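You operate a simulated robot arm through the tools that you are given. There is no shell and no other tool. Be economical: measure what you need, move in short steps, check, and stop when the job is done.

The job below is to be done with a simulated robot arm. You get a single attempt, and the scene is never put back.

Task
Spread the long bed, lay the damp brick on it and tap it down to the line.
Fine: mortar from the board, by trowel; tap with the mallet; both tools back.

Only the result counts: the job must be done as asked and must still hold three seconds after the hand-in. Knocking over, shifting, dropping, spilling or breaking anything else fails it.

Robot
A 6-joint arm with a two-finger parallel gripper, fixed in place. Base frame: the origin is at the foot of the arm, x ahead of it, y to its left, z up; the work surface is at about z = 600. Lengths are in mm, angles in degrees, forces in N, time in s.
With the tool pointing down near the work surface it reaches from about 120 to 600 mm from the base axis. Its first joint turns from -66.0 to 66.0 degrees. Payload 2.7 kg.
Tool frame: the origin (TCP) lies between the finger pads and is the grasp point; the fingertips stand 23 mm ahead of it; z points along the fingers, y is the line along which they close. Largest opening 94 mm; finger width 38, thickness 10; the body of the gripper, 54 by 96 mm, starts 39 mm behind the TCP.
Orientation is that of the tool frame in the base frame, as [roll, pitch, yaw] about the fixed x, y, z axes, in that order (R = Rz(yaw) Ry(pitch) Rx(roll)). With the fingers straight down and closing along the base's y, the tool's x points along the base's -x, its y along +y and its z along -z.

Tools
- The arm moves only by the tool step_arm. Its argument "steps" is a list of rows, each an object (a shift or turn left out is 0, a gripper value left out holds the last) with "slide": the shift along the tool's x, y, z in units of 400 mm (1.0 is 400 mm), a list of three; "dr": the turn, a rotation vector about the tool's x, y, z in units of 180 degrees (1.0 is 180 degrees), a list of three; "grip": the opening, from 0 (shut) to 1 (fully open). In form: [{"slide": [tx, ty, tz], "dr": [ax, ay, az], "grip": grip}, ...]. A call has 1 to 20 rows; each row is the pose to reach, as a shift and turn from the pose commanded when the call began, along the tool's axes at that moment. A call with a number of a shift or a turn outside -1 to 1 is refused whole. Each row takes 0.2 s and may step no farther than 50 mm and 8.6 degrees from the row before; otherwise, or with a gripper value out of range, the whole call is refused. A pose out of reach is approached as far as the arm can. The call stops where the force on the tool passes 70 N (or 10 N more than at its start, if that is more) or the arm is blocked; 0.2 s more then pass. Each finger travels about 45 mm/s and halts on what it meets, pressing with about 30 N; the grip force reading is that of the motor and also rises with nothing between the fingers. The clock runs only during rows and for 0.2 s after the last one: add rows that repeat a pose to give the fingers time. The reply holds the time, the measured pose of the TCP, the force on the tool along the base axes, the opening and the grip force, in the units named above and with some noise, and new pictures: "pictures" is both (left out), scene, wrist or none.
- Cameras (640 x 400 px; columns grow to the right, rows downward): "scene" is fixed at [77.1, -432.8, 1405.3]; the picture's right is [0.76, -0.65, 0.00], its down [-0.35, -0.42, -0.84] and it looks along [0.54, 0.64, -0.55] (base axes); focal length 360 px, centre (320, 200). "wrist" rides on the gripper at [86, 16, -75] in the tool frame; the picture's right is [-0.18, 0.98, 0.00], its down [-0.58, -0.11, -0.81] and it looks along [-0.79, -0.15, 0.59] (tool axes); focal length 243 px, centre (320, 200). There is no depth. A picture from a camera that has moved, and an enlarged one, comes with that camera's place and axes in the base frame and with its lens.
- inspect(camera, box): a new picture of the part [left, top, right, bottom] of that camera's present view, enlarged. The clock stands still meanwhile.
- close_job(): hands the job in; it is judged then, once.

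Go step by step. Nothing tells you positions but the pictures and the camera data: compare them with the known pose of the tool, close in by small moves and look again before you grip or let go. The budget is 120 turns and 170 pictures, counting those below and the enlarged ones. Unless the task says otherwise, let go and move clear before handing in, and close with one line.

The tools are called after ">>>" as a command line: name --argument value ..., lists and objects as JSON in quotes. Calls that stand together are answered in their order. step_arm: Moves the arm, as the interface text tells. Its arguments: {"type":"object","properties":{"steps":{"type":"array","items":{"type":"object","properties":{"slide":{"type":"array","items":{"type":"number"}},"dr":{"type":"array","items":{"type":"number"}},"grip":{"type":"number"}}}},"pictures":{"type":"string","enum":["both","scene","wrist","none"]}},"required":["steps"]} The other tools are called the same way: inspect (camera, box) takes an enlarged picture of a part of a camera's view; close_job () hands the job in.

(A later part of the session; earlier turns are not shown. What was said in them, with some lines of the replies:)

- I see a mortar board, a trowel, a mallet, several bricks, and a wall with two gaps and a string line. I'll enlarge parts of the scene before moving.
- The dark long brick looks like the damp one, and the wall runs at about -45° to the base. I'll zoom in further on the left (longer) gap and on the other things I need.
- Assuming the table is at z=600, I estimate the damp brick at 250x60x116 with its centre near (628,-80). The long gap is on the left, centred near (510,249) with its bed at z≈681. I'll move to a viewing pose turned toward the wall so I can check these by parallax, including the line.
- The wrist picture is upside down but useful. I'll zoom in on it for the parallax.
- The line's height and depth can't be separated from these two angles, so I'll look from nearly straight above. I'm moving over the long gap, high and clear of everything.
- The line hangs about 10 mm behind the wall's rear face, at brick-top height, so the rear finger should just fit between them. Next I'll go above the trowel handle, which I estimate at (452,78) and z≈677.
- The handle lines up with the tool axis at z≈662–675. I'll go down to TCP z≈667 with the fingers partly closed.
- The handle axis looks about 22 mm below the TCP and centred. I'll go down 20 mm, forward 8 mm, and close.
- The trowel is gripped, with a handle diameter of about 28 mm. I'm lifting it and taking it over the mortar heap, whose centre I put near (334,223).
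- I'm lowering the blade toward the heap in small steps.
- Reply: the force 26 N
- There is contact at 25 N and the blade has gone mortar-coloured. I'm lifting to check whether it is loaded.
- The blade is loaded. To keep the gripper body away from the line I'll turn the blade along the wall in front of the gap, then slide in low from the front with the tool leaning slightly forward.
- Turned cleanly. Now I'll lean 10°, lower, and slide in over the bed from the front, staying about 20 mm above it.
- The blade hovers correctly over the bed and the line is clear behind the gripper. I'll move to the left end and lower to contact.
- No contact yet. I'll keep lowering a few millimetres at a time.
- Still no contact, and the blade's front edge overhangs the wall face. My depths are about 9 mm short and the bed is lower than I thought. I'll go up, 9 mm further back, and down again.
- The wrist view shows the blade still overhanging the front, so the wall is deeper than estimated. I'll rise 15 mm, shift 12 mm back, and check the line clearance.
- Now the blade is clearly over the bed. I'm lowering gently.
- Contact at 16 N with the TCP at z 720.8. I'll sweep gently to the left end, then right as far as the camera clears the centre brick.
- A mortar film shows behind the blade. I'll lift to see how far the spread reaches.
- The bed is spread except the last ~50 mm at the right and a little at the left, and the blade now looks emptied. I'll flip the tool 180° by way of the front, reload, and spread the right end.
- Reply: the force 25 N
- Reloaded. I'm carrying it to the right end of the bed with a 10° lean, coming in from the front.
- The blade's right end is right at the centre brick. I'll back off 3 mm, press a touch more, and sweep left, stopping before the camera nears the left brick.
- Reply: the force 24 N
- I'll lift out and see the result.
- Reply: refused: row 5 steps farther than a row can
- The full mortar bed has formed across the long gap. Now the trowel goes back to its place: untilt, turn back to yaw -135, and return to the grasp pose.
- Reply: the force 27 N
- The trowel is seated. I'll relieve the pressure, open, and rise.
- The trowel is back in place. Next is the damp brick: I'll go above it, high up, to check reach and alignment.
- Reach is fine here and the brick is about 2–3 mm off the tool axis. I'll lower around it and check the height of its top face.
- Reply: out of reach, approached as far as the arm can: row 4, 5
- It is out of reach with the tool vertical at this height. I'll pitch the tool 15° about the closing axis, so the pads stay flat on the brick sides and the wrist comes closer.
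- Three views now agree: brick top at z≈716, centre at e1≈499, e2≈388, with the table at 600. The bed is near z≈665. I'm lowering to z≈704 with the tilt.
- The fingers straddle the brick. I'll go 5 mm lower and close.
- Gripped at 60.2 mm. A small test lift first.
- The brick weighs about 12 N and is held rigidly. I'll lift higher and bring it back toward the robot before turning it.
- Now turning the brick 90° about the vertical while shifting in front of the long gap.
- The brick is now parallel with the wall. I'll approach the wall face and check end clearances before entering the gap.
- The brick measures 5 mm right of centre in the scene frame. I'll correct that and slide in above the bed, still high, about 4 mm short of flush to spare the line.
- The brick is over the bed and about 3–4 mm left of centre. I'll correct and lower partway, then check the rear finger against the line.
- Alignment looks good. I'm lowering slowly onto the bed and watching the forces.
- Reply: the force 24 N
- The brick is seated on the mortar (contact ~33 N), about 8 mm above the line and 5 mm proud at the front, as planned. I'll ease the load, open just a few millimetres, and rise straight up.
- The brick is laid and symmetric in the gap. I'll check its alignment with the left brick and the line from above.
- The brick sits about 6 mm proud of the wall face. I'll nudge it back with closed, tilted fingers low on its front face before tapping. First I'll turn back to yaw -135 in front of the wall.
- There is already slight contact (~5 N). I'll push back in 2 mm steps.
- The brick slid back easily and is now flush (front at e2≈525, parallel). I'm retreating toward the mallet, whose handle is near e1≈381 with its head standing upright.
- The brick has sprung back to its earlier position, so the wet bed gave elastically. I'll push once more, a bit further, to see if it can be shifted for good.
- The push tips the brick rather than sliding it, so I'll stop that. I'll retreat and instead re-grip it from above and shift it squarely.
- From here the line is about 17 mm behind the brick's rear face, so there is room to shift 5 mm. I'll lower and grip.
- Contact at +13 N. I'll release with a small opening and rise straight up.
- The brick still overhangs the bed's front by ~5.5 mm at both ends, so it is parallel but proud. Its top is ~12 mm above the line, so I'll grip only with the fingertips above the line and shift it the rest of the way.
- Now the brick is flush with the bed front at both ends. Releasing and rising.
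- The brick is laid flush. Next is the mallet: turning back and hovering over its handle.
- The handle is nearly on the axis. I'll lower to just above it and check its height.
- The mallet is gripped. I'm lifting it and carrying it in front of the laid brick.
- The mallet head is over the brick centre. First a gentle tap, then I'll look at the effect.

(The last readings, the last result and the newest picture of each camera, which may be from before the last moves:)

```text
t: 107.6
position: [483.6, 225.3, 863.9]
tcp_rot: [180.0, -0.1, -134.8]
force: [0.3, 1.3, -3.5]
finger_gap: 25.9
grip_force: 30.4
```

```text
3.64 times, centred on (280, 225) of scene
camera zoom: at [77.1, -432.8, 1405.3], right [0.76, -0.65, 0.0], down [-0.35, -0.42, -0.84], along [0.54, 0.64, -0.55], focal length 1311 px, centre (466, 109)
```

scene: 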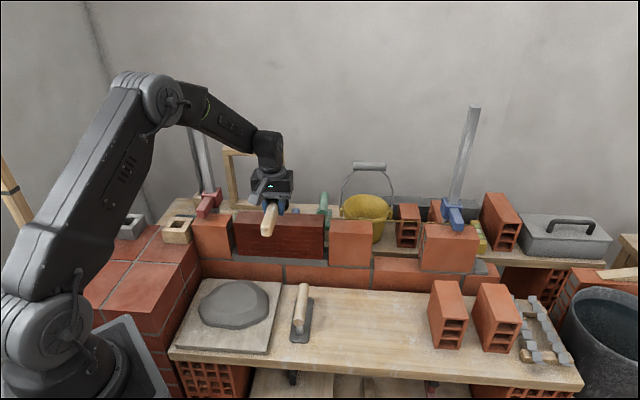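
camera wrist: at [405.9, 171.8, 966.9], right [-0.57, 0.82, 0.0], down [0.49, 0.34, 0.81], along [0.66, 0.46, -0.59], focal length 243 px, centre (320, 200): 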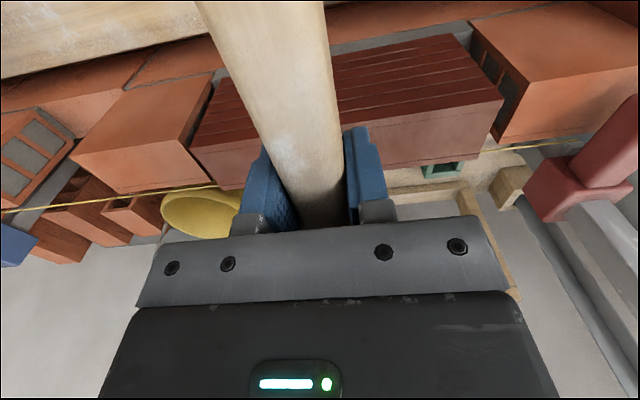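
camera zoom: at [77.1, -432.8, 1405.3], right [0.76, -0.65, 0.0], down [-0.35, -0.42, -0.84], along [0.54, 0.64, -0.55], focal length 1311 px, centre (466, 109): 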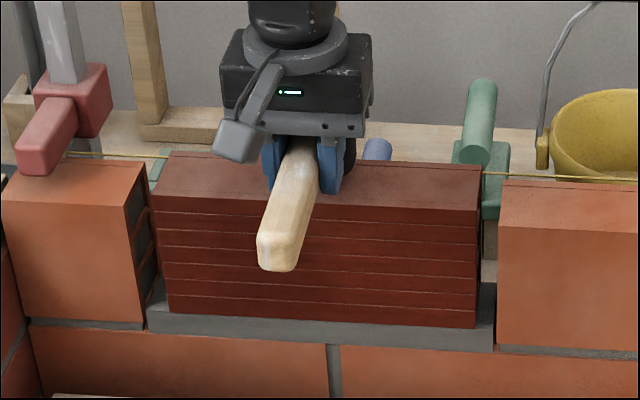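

The tap lowered it about 2–3 mm. I'll continue with slightly deeper taps.

>>> step_arm --steps '[{"slide": [0, 0, 0.03]}, {"slide": [0, 0, 0.06]}, {"slide": [0, 0, 0.02]}, {"slide": [0, 0, 0.03]}, {"slide": [0, 0, 0.065]}, {"slide": [0, 0, 0.02]}, {"slide": [0, 0, 0.02]}]' --pictures "none"

>>> inspect --camera "scene" --box '[200, 170, 360, 280]'

```text
t: 109.2
position: [481.6, 224.0, 856.4]
tcp_rot: [179.9, 0.1, -134.8]
force: [0.2, 0.7, -3.5]
finger_gap: 26.1
grip_force: 30.5
```

```text
3.64 times, centred on (280, 225) of scene
camera zoom: at [77.1, -432.8, 1405.3], right [0.76, -0.65, 0.0], down [-0.35, -0.42, -0.84], along [0.54, 0.64, -0.55], focal length 1311 px, centre (466, 109)
```

zoom: 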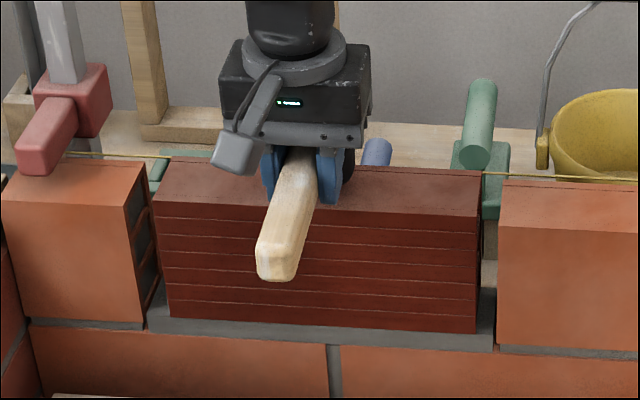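

>>> step_arm --steps '[{"slide": [0, 0, 0.02]}, {"slide": [0, 0, 0.05]}, {"slide": [0, 0, 0.01]}, {"slide": [0, 0, 0.02]}, {"slide": [0, 0, 0.055]}, {"slide": [0, 0, 0.01]}, {"slide": [0, 0, 0.01]}]' --pictures "none"

>>> inspect --camera "scene" --box '[200, 170, 360, 280]'

>>> inspect --camera "scene" --box '[290, 210, 350, 245]'

```text
t: 110.8
position: [482.0, 226.2, 853.9]
tcp_rot: [180.0, 0.1, -134.8]
force: [0.1, 0.1, -4.4]
finger_gap: 26.1
grip_force: 30.0
```

```text
3.64 times, centred on (280, 225) of scene
camera zoom: at [77.1, -432.8, 1405.3], right [0.76, -0.65, 0.0], down [-0.35, -0.42, -0.84], along [0.54, 0.64, -0.55], focal length 1311 px, centre (466, 109)
```

zoom: 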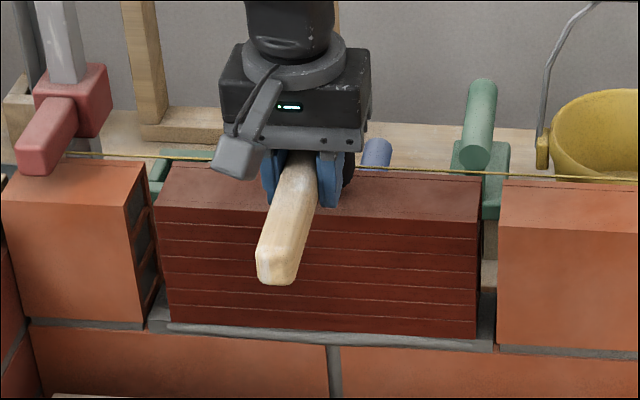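

```text
10.67 times, centred on (320, 228) of scene
camera zoom: at [77.1, -432.8, 1405.3], right [0.76, -0.65, 0.0], down [-0.35, -0.42, -0.84], along [0.54, 0.64, -0.55], focal length 3846 px, centre (320, -93)
```

zoom: 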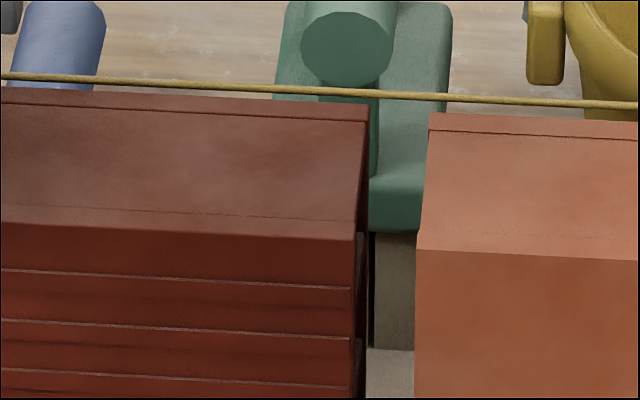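

It's now about 2 mm above the neighbours. One more light tap, then a check of both ends.

>>> step_arm --steps '[{"slide": [0, 0, 0.025]}, {"slide": [0, 0, 0.0495]}, {"slide": [0, 0, 0.01]}, {"slide": [0, 0, 0.0]}, {"slide": [0, 0, 0.0]}]' --pictures "none"

>>> inspect --camera "scene" --box '[290, 210, 350, 245]'

>>> inspect --camera "scene" --box '[200, 205, 260, 240]'

```text
t: 112.0
position: [482.8, 224.7, 852.9]
tcp_rot: [179.9, 0.0, -134.8]
force: [-0.2, 0.2, -4.2]
finger_gap: 26.1
grip_force: 30.0
```

```text
10.67 times, centred on (320, 228) of scene
camera zoom: at [77.1, -432.8, 1405.3], right [0.76, -0.65, 0.0], down [-0.35, -0.42, -0.84], along [0.54, 0.64, -0.55], focal length 3846 px, centre (320, -93)
```

zoom: 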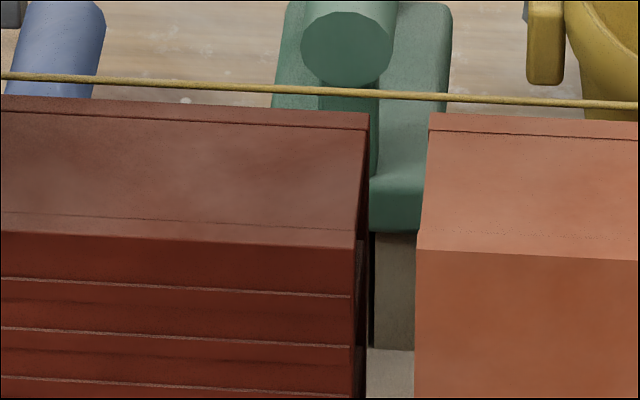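

```text
10.67 times, centred on (230, 222) of scene
camera zoom: at [77.1, -432.8, 1405.3], right [0.76, -0.65, 0.0], down [-0.35, -0.42, -0.84], along [0.54, 0.64, -0.55], focal length 3846 px, centre (1280, -40)
```

zoom: 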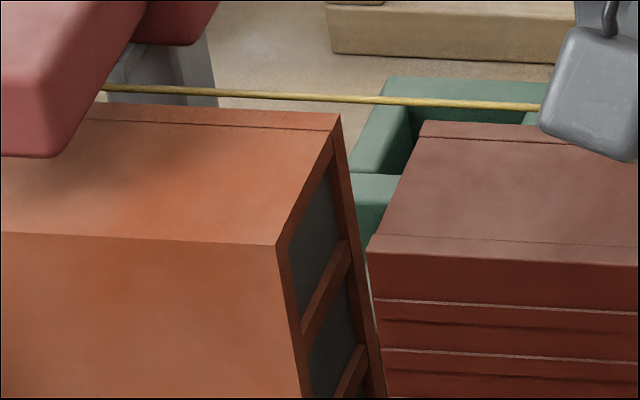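

The brick is now level with its neighbours and the line, to within ~1 mm at both ends. Returning the mallet to its place.

>>> step_arm --steps '[{"slide": [0, 0, -0.08]}, {"slide": [0.1, 0, -0.1]}, {"slide": [0.2, 0, -0.1]}, {"slide": [0.252, -0.05, -0.1]}, {"slide": [0.252, -0.16, -0.1]}, {"slide": [0.252, -0.27, -0.1]}, {"slide": [0.252, -0.38, -0.1]}, {"slide": [0.252, -0.487, -0.1]}, {"slide": [0.252, -0.487, 0.0]}, {"slide": [0.252, -0.487, 0.12]}, {"slide": [0.252, -0.487, 0.24]}, {"slide": [0.252, -0.487, 0.35]}, {"slide": [0.252, -0.487, 0.44]}, {"slide": [0.252, -0.487, 0.49]}, {"slide": [0.252, -0.487, 0.49]}]' --pictures "both"

>>> inspect --camera "scene" --box '[280, 240, 400, 350]'

```text
t: 115.2
position: [551.9, 18.7, 658.8]
tcp_rot: [-179.9, 0.1, -134.8]
force: [0.4, -0.6, -3.8]
finger_gap: 25.9
grip_force: 29.8
camera wrist: at [478.1, -33.8, 732.9], right [-0.57, 0.82, 0.0], down [0.49, 0.33, 0.81], along [0.66, 0.46, -0.59], focal length 243 px, centre (320, 200)
```

scene: 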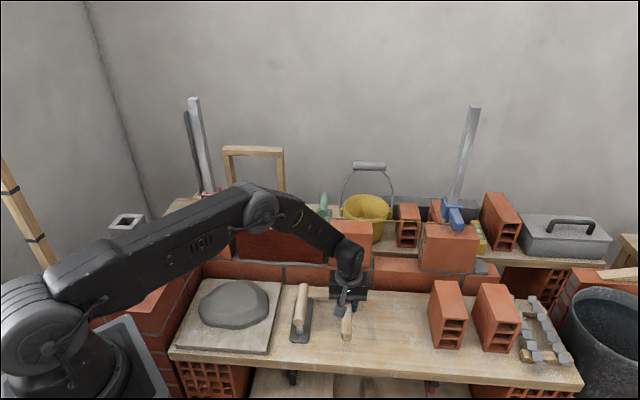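
wrist: 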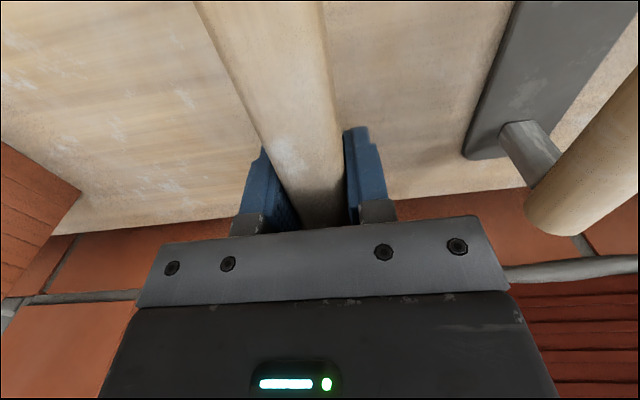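

```text
3.64 times, centred on (340, 295) of scene
camera zoom: at [77.2, -432.8, 1405.3], right [0.76, -0.65, 0.0], down [-0.35, -0.42, -0.84], along [0.54, 0.64, -0.55], focal length 1311 px, centre (247, -146)
```

zoom: 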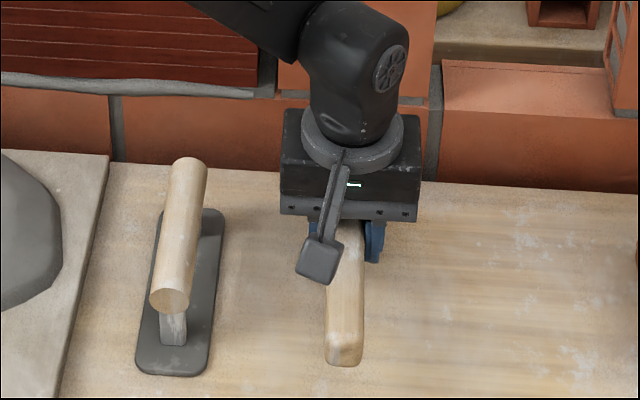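

>>> step_arm --steps '[{"slide": [0.009, 0, 0.012]}, {"slide": [0.009, 0, 0.022]}, {"slide": [0.009, 0, 0.028]}, {"slide": [0.009, 0, 0.032]}, {"slide": [0.009, 0, 0.032]}]' --pictures "none"

```text
t: 116.4
position: [547.4, 14.3, 645.6]
tcp_rot: [180.0, 0.0, -134.7]
force: [0.6, -0.3, -3.8]
finger_gap: 25.9
grip_force: 29.9
```

>>> step_arm --steps '[{"slide": [0, 0, 0.005]}, {"slide": [0, 0, 0.01]}, {"slide": [0, 0, 0.01]}]' --pictures "none"

```text
t: 117.2
position: [549.8, 14.9, 644.3]
tcp_rot: [-179.7, 0.4, -134.8]
force: [-12.9, 1.3, 29.4]
finger_gap: 25.7
grip_force: 30.3
```

Touching down. I'll ease off, release, and move clear.

>>> step_arm --steps '[{"slide": [0, 0, -0.004]}, {"slide": [0, 0, -0.004], "grip": 0.5}, {"slide": [0, 0, -0.004], "grip": 0.6}, {"slide": [0, 0, -0.004], "grip": 0.6}, {"slide": [0, 0, -0.08]}, {"slide": [0, 0, -0.2]}, {"slide": [0, 0, -0.3]}, {"slide": [0.08, 0, -0.36]}, {"slide": [0.2, 0, -0.4]}, {"slide": [0.32, 0, -0.4]}, {"slide": [0.42, 0, -0.4]}, {"slide": [0.42, 0, -0.4]}]' --pictures "both"

>>> inspect --camera "scene" --box '[190, 190, 400, 350]'

>>> inspect --camera "scene" --box '[200, 190, 350, 280]'

```text
refused: row 9 steps farther than a row can; nothing moved
```

```text
2.50 times, centred on (295, 270) of scene
camera zoom: at [76.3, -432.8, 1405.3], right [0.76, -0.65, 0.0], down [-0.35, -0.42, -0.84], along [0.54, 0.64, -0.55], focal length 901 px, centre (382, 25)
```

zoom: 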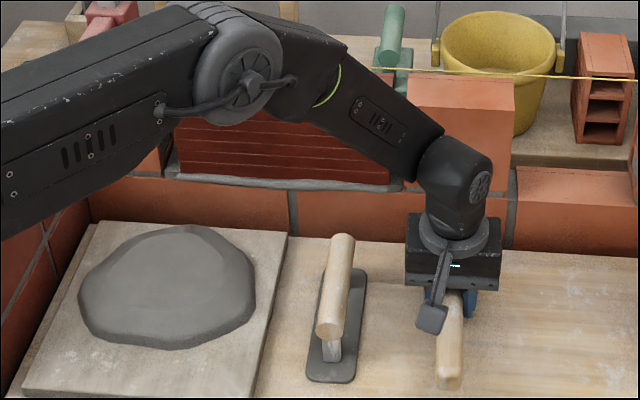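

```text
4.27 times, centred on (275, 235) of scene
camera zoom: at [76.3, -432.8, 1405.3], right [0.76, -0.65, 0.0], down [-0.35, -0.42, -0.84], along [0.54, 0.64, -0.55], focal length 1538 px, centre (512, 51)
```

zoom: 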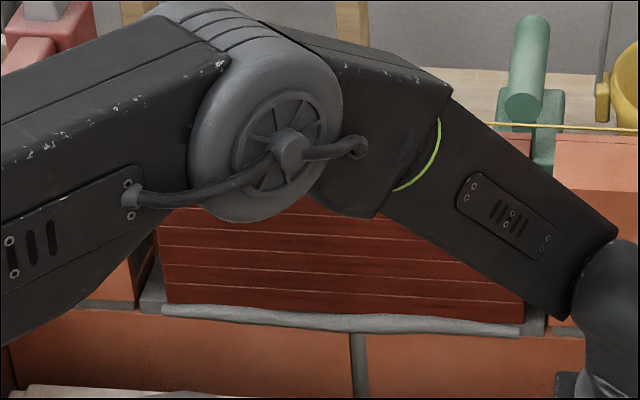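

>>> step_arm --steps '[{"slide": [0, 0, -0.004]}, {"slide": [0, 0, -0.004], "grip": 0.5}, {"slide": [0, 0, -0.004], "grip": 0.6}, {"slide": [0, 0, -0.004], "grip": 0.6}, {"slide": [0, 0, -0.08]}, {"slide": [0, 0, -0.19]}, {"slide": [0, 0, -0.3]}, {"slide": [0, 0, -0.4]}, {"slide": [0.1, 0, -0.42]}, {"slide": [0.2, 0, -0.44]}, {"slide": [0.3, 0, -0.46]}, {"slide": [0.4, 0, -0.48]}, {"slide": [0.4, 0, -0.48]}]' --pictures "scene"

>>> inspect --camera "scene" --box '[200, 190, 350, 280]'

>>> inspect --camera "scene" --box '[260, 250, 400, 350]'

```text
t: 120.0
position: [433.2, -100.0, 828.7]
tcp_rot: [-180.0, 0.1, -134.9]
force: [0.2, -1.2, -0.4]
finger_gap: 56.6
grip_force: 0.1
```

scene: 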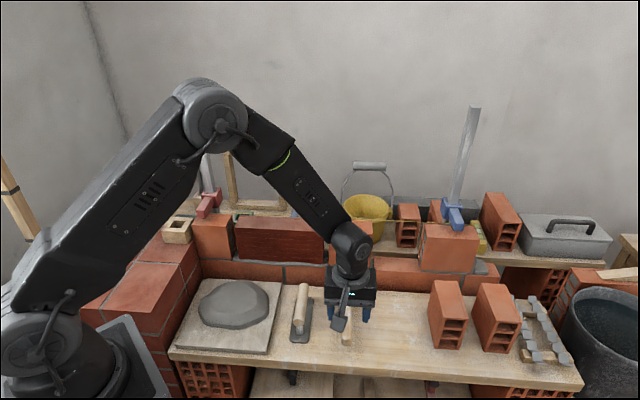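

```text
4.27 times, centred on (275, 235) of scene
camera zoom: at [77.1, -432.8, 1405.3], right [0.76, -0.65, 0.0], down [-0.35, -0.42, -0.84], along [0.54, 0.64, -0.55], focal length 1538 px, centre (512, 51)
```

zoom: 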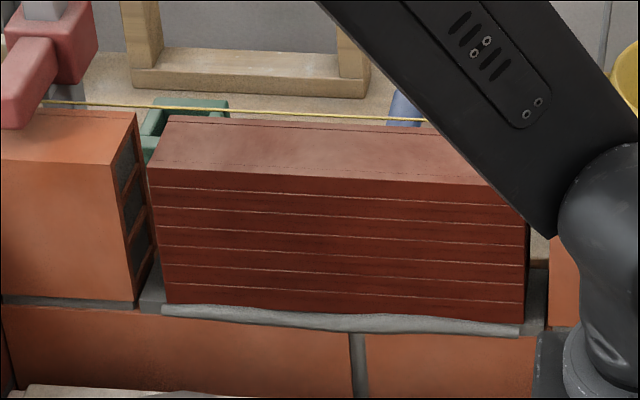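

```text
4.00 times, centred on (330, 300) of scene
camera zoom: at [77.1, -432.8, 1405.3], right [0.76, -0.65, 0.0], down [-0.35, -0.42, -0.84], along [0.54, 0.64, -0.55], focal length 1442 px, centre (280, -200)
```

zoom: 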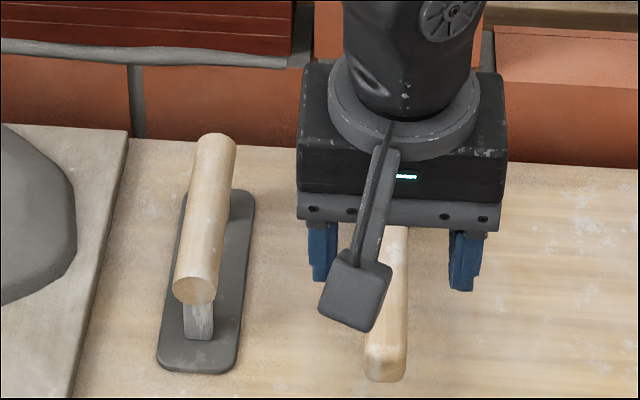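

I'll move the arm fully clear for a final look.

>>> step_arm --steps '[{"slide": [0, 0, -0.12]}, {"slide": [0.02, 0, -0.24]}, {"slide": [0.06, 0, -0.35]}, {"slide": [0.1, 0, -0.46]}, {"slide": [0.15, 0, -0.56]}, {"slide": [0.15, 0, -0.56]}]' --pictures "scene"

>>> inspect --camera "scene" --box '[200, 205, 360, 290]'

>>> inspect --camera "scene" --box '[290, 210, 350, 245]'

```text
t: 121.4
position: [391.6, -143.3, 1055.5]
tcp_rot: [-180.0, 0.1, -134.7]
force: [-1.1, -0.4, -0.1]
finger_gap: 56.4
grip_force: 0.0
```

scene: 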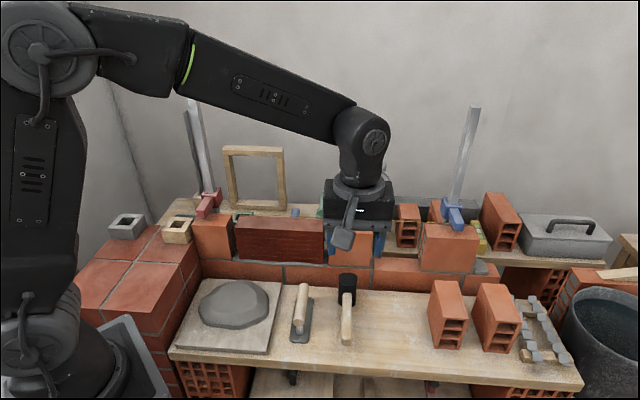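

```text
4.00 times, centred on (280, 248) of scene
camera zoom: at [77.1, -432.8, 1405.3], right [0.76, -0.65, 0.0], down [-0.35, -0.42, -0.84], along [0.54, 0.64, -0.55], focal length 1442 px, centre (480, 10)
```

zoom: 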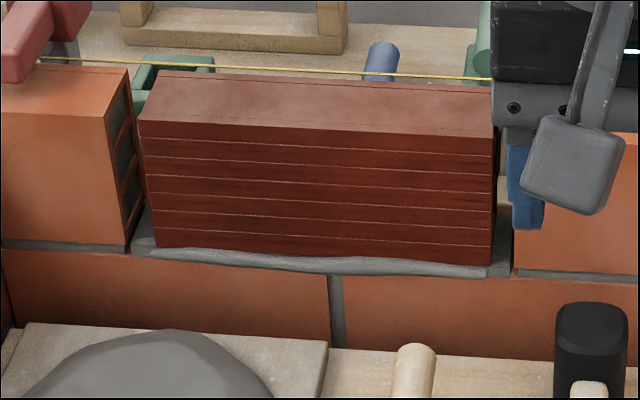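

```text
10.67 times, centred on (320, 228) of scene
camera zoom: at [77.1, -432.8, 1405.3], right [0.76, -0.65, 0.0], down [-0.35, -0.42, -0.84], along [0.54, 0.64, -0.55], focal length 3846 px, centre (320, -93)
```

zoom: 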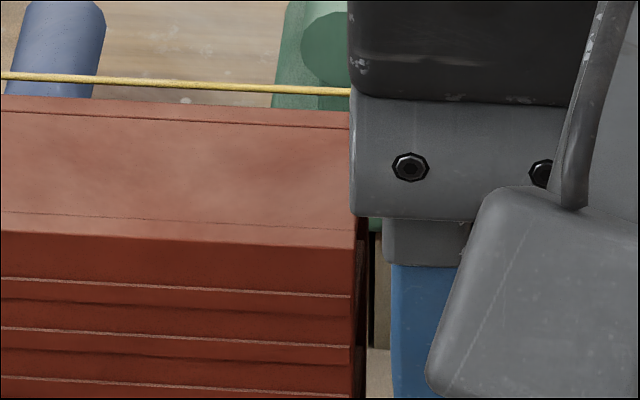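

The brick sits flush and level with the line, the mortar has squeezed out neatly, and both tools are back with nothing else disturbed. I'm handing in.

>>> close_job

```text
The job is handed in.
```

I spread the long bed with mortar from the board, laid the damp brick on it and tapped it down to the line. It sits within about 1 mm of level with its neighbours, and the trowel and mallet are back in their places.
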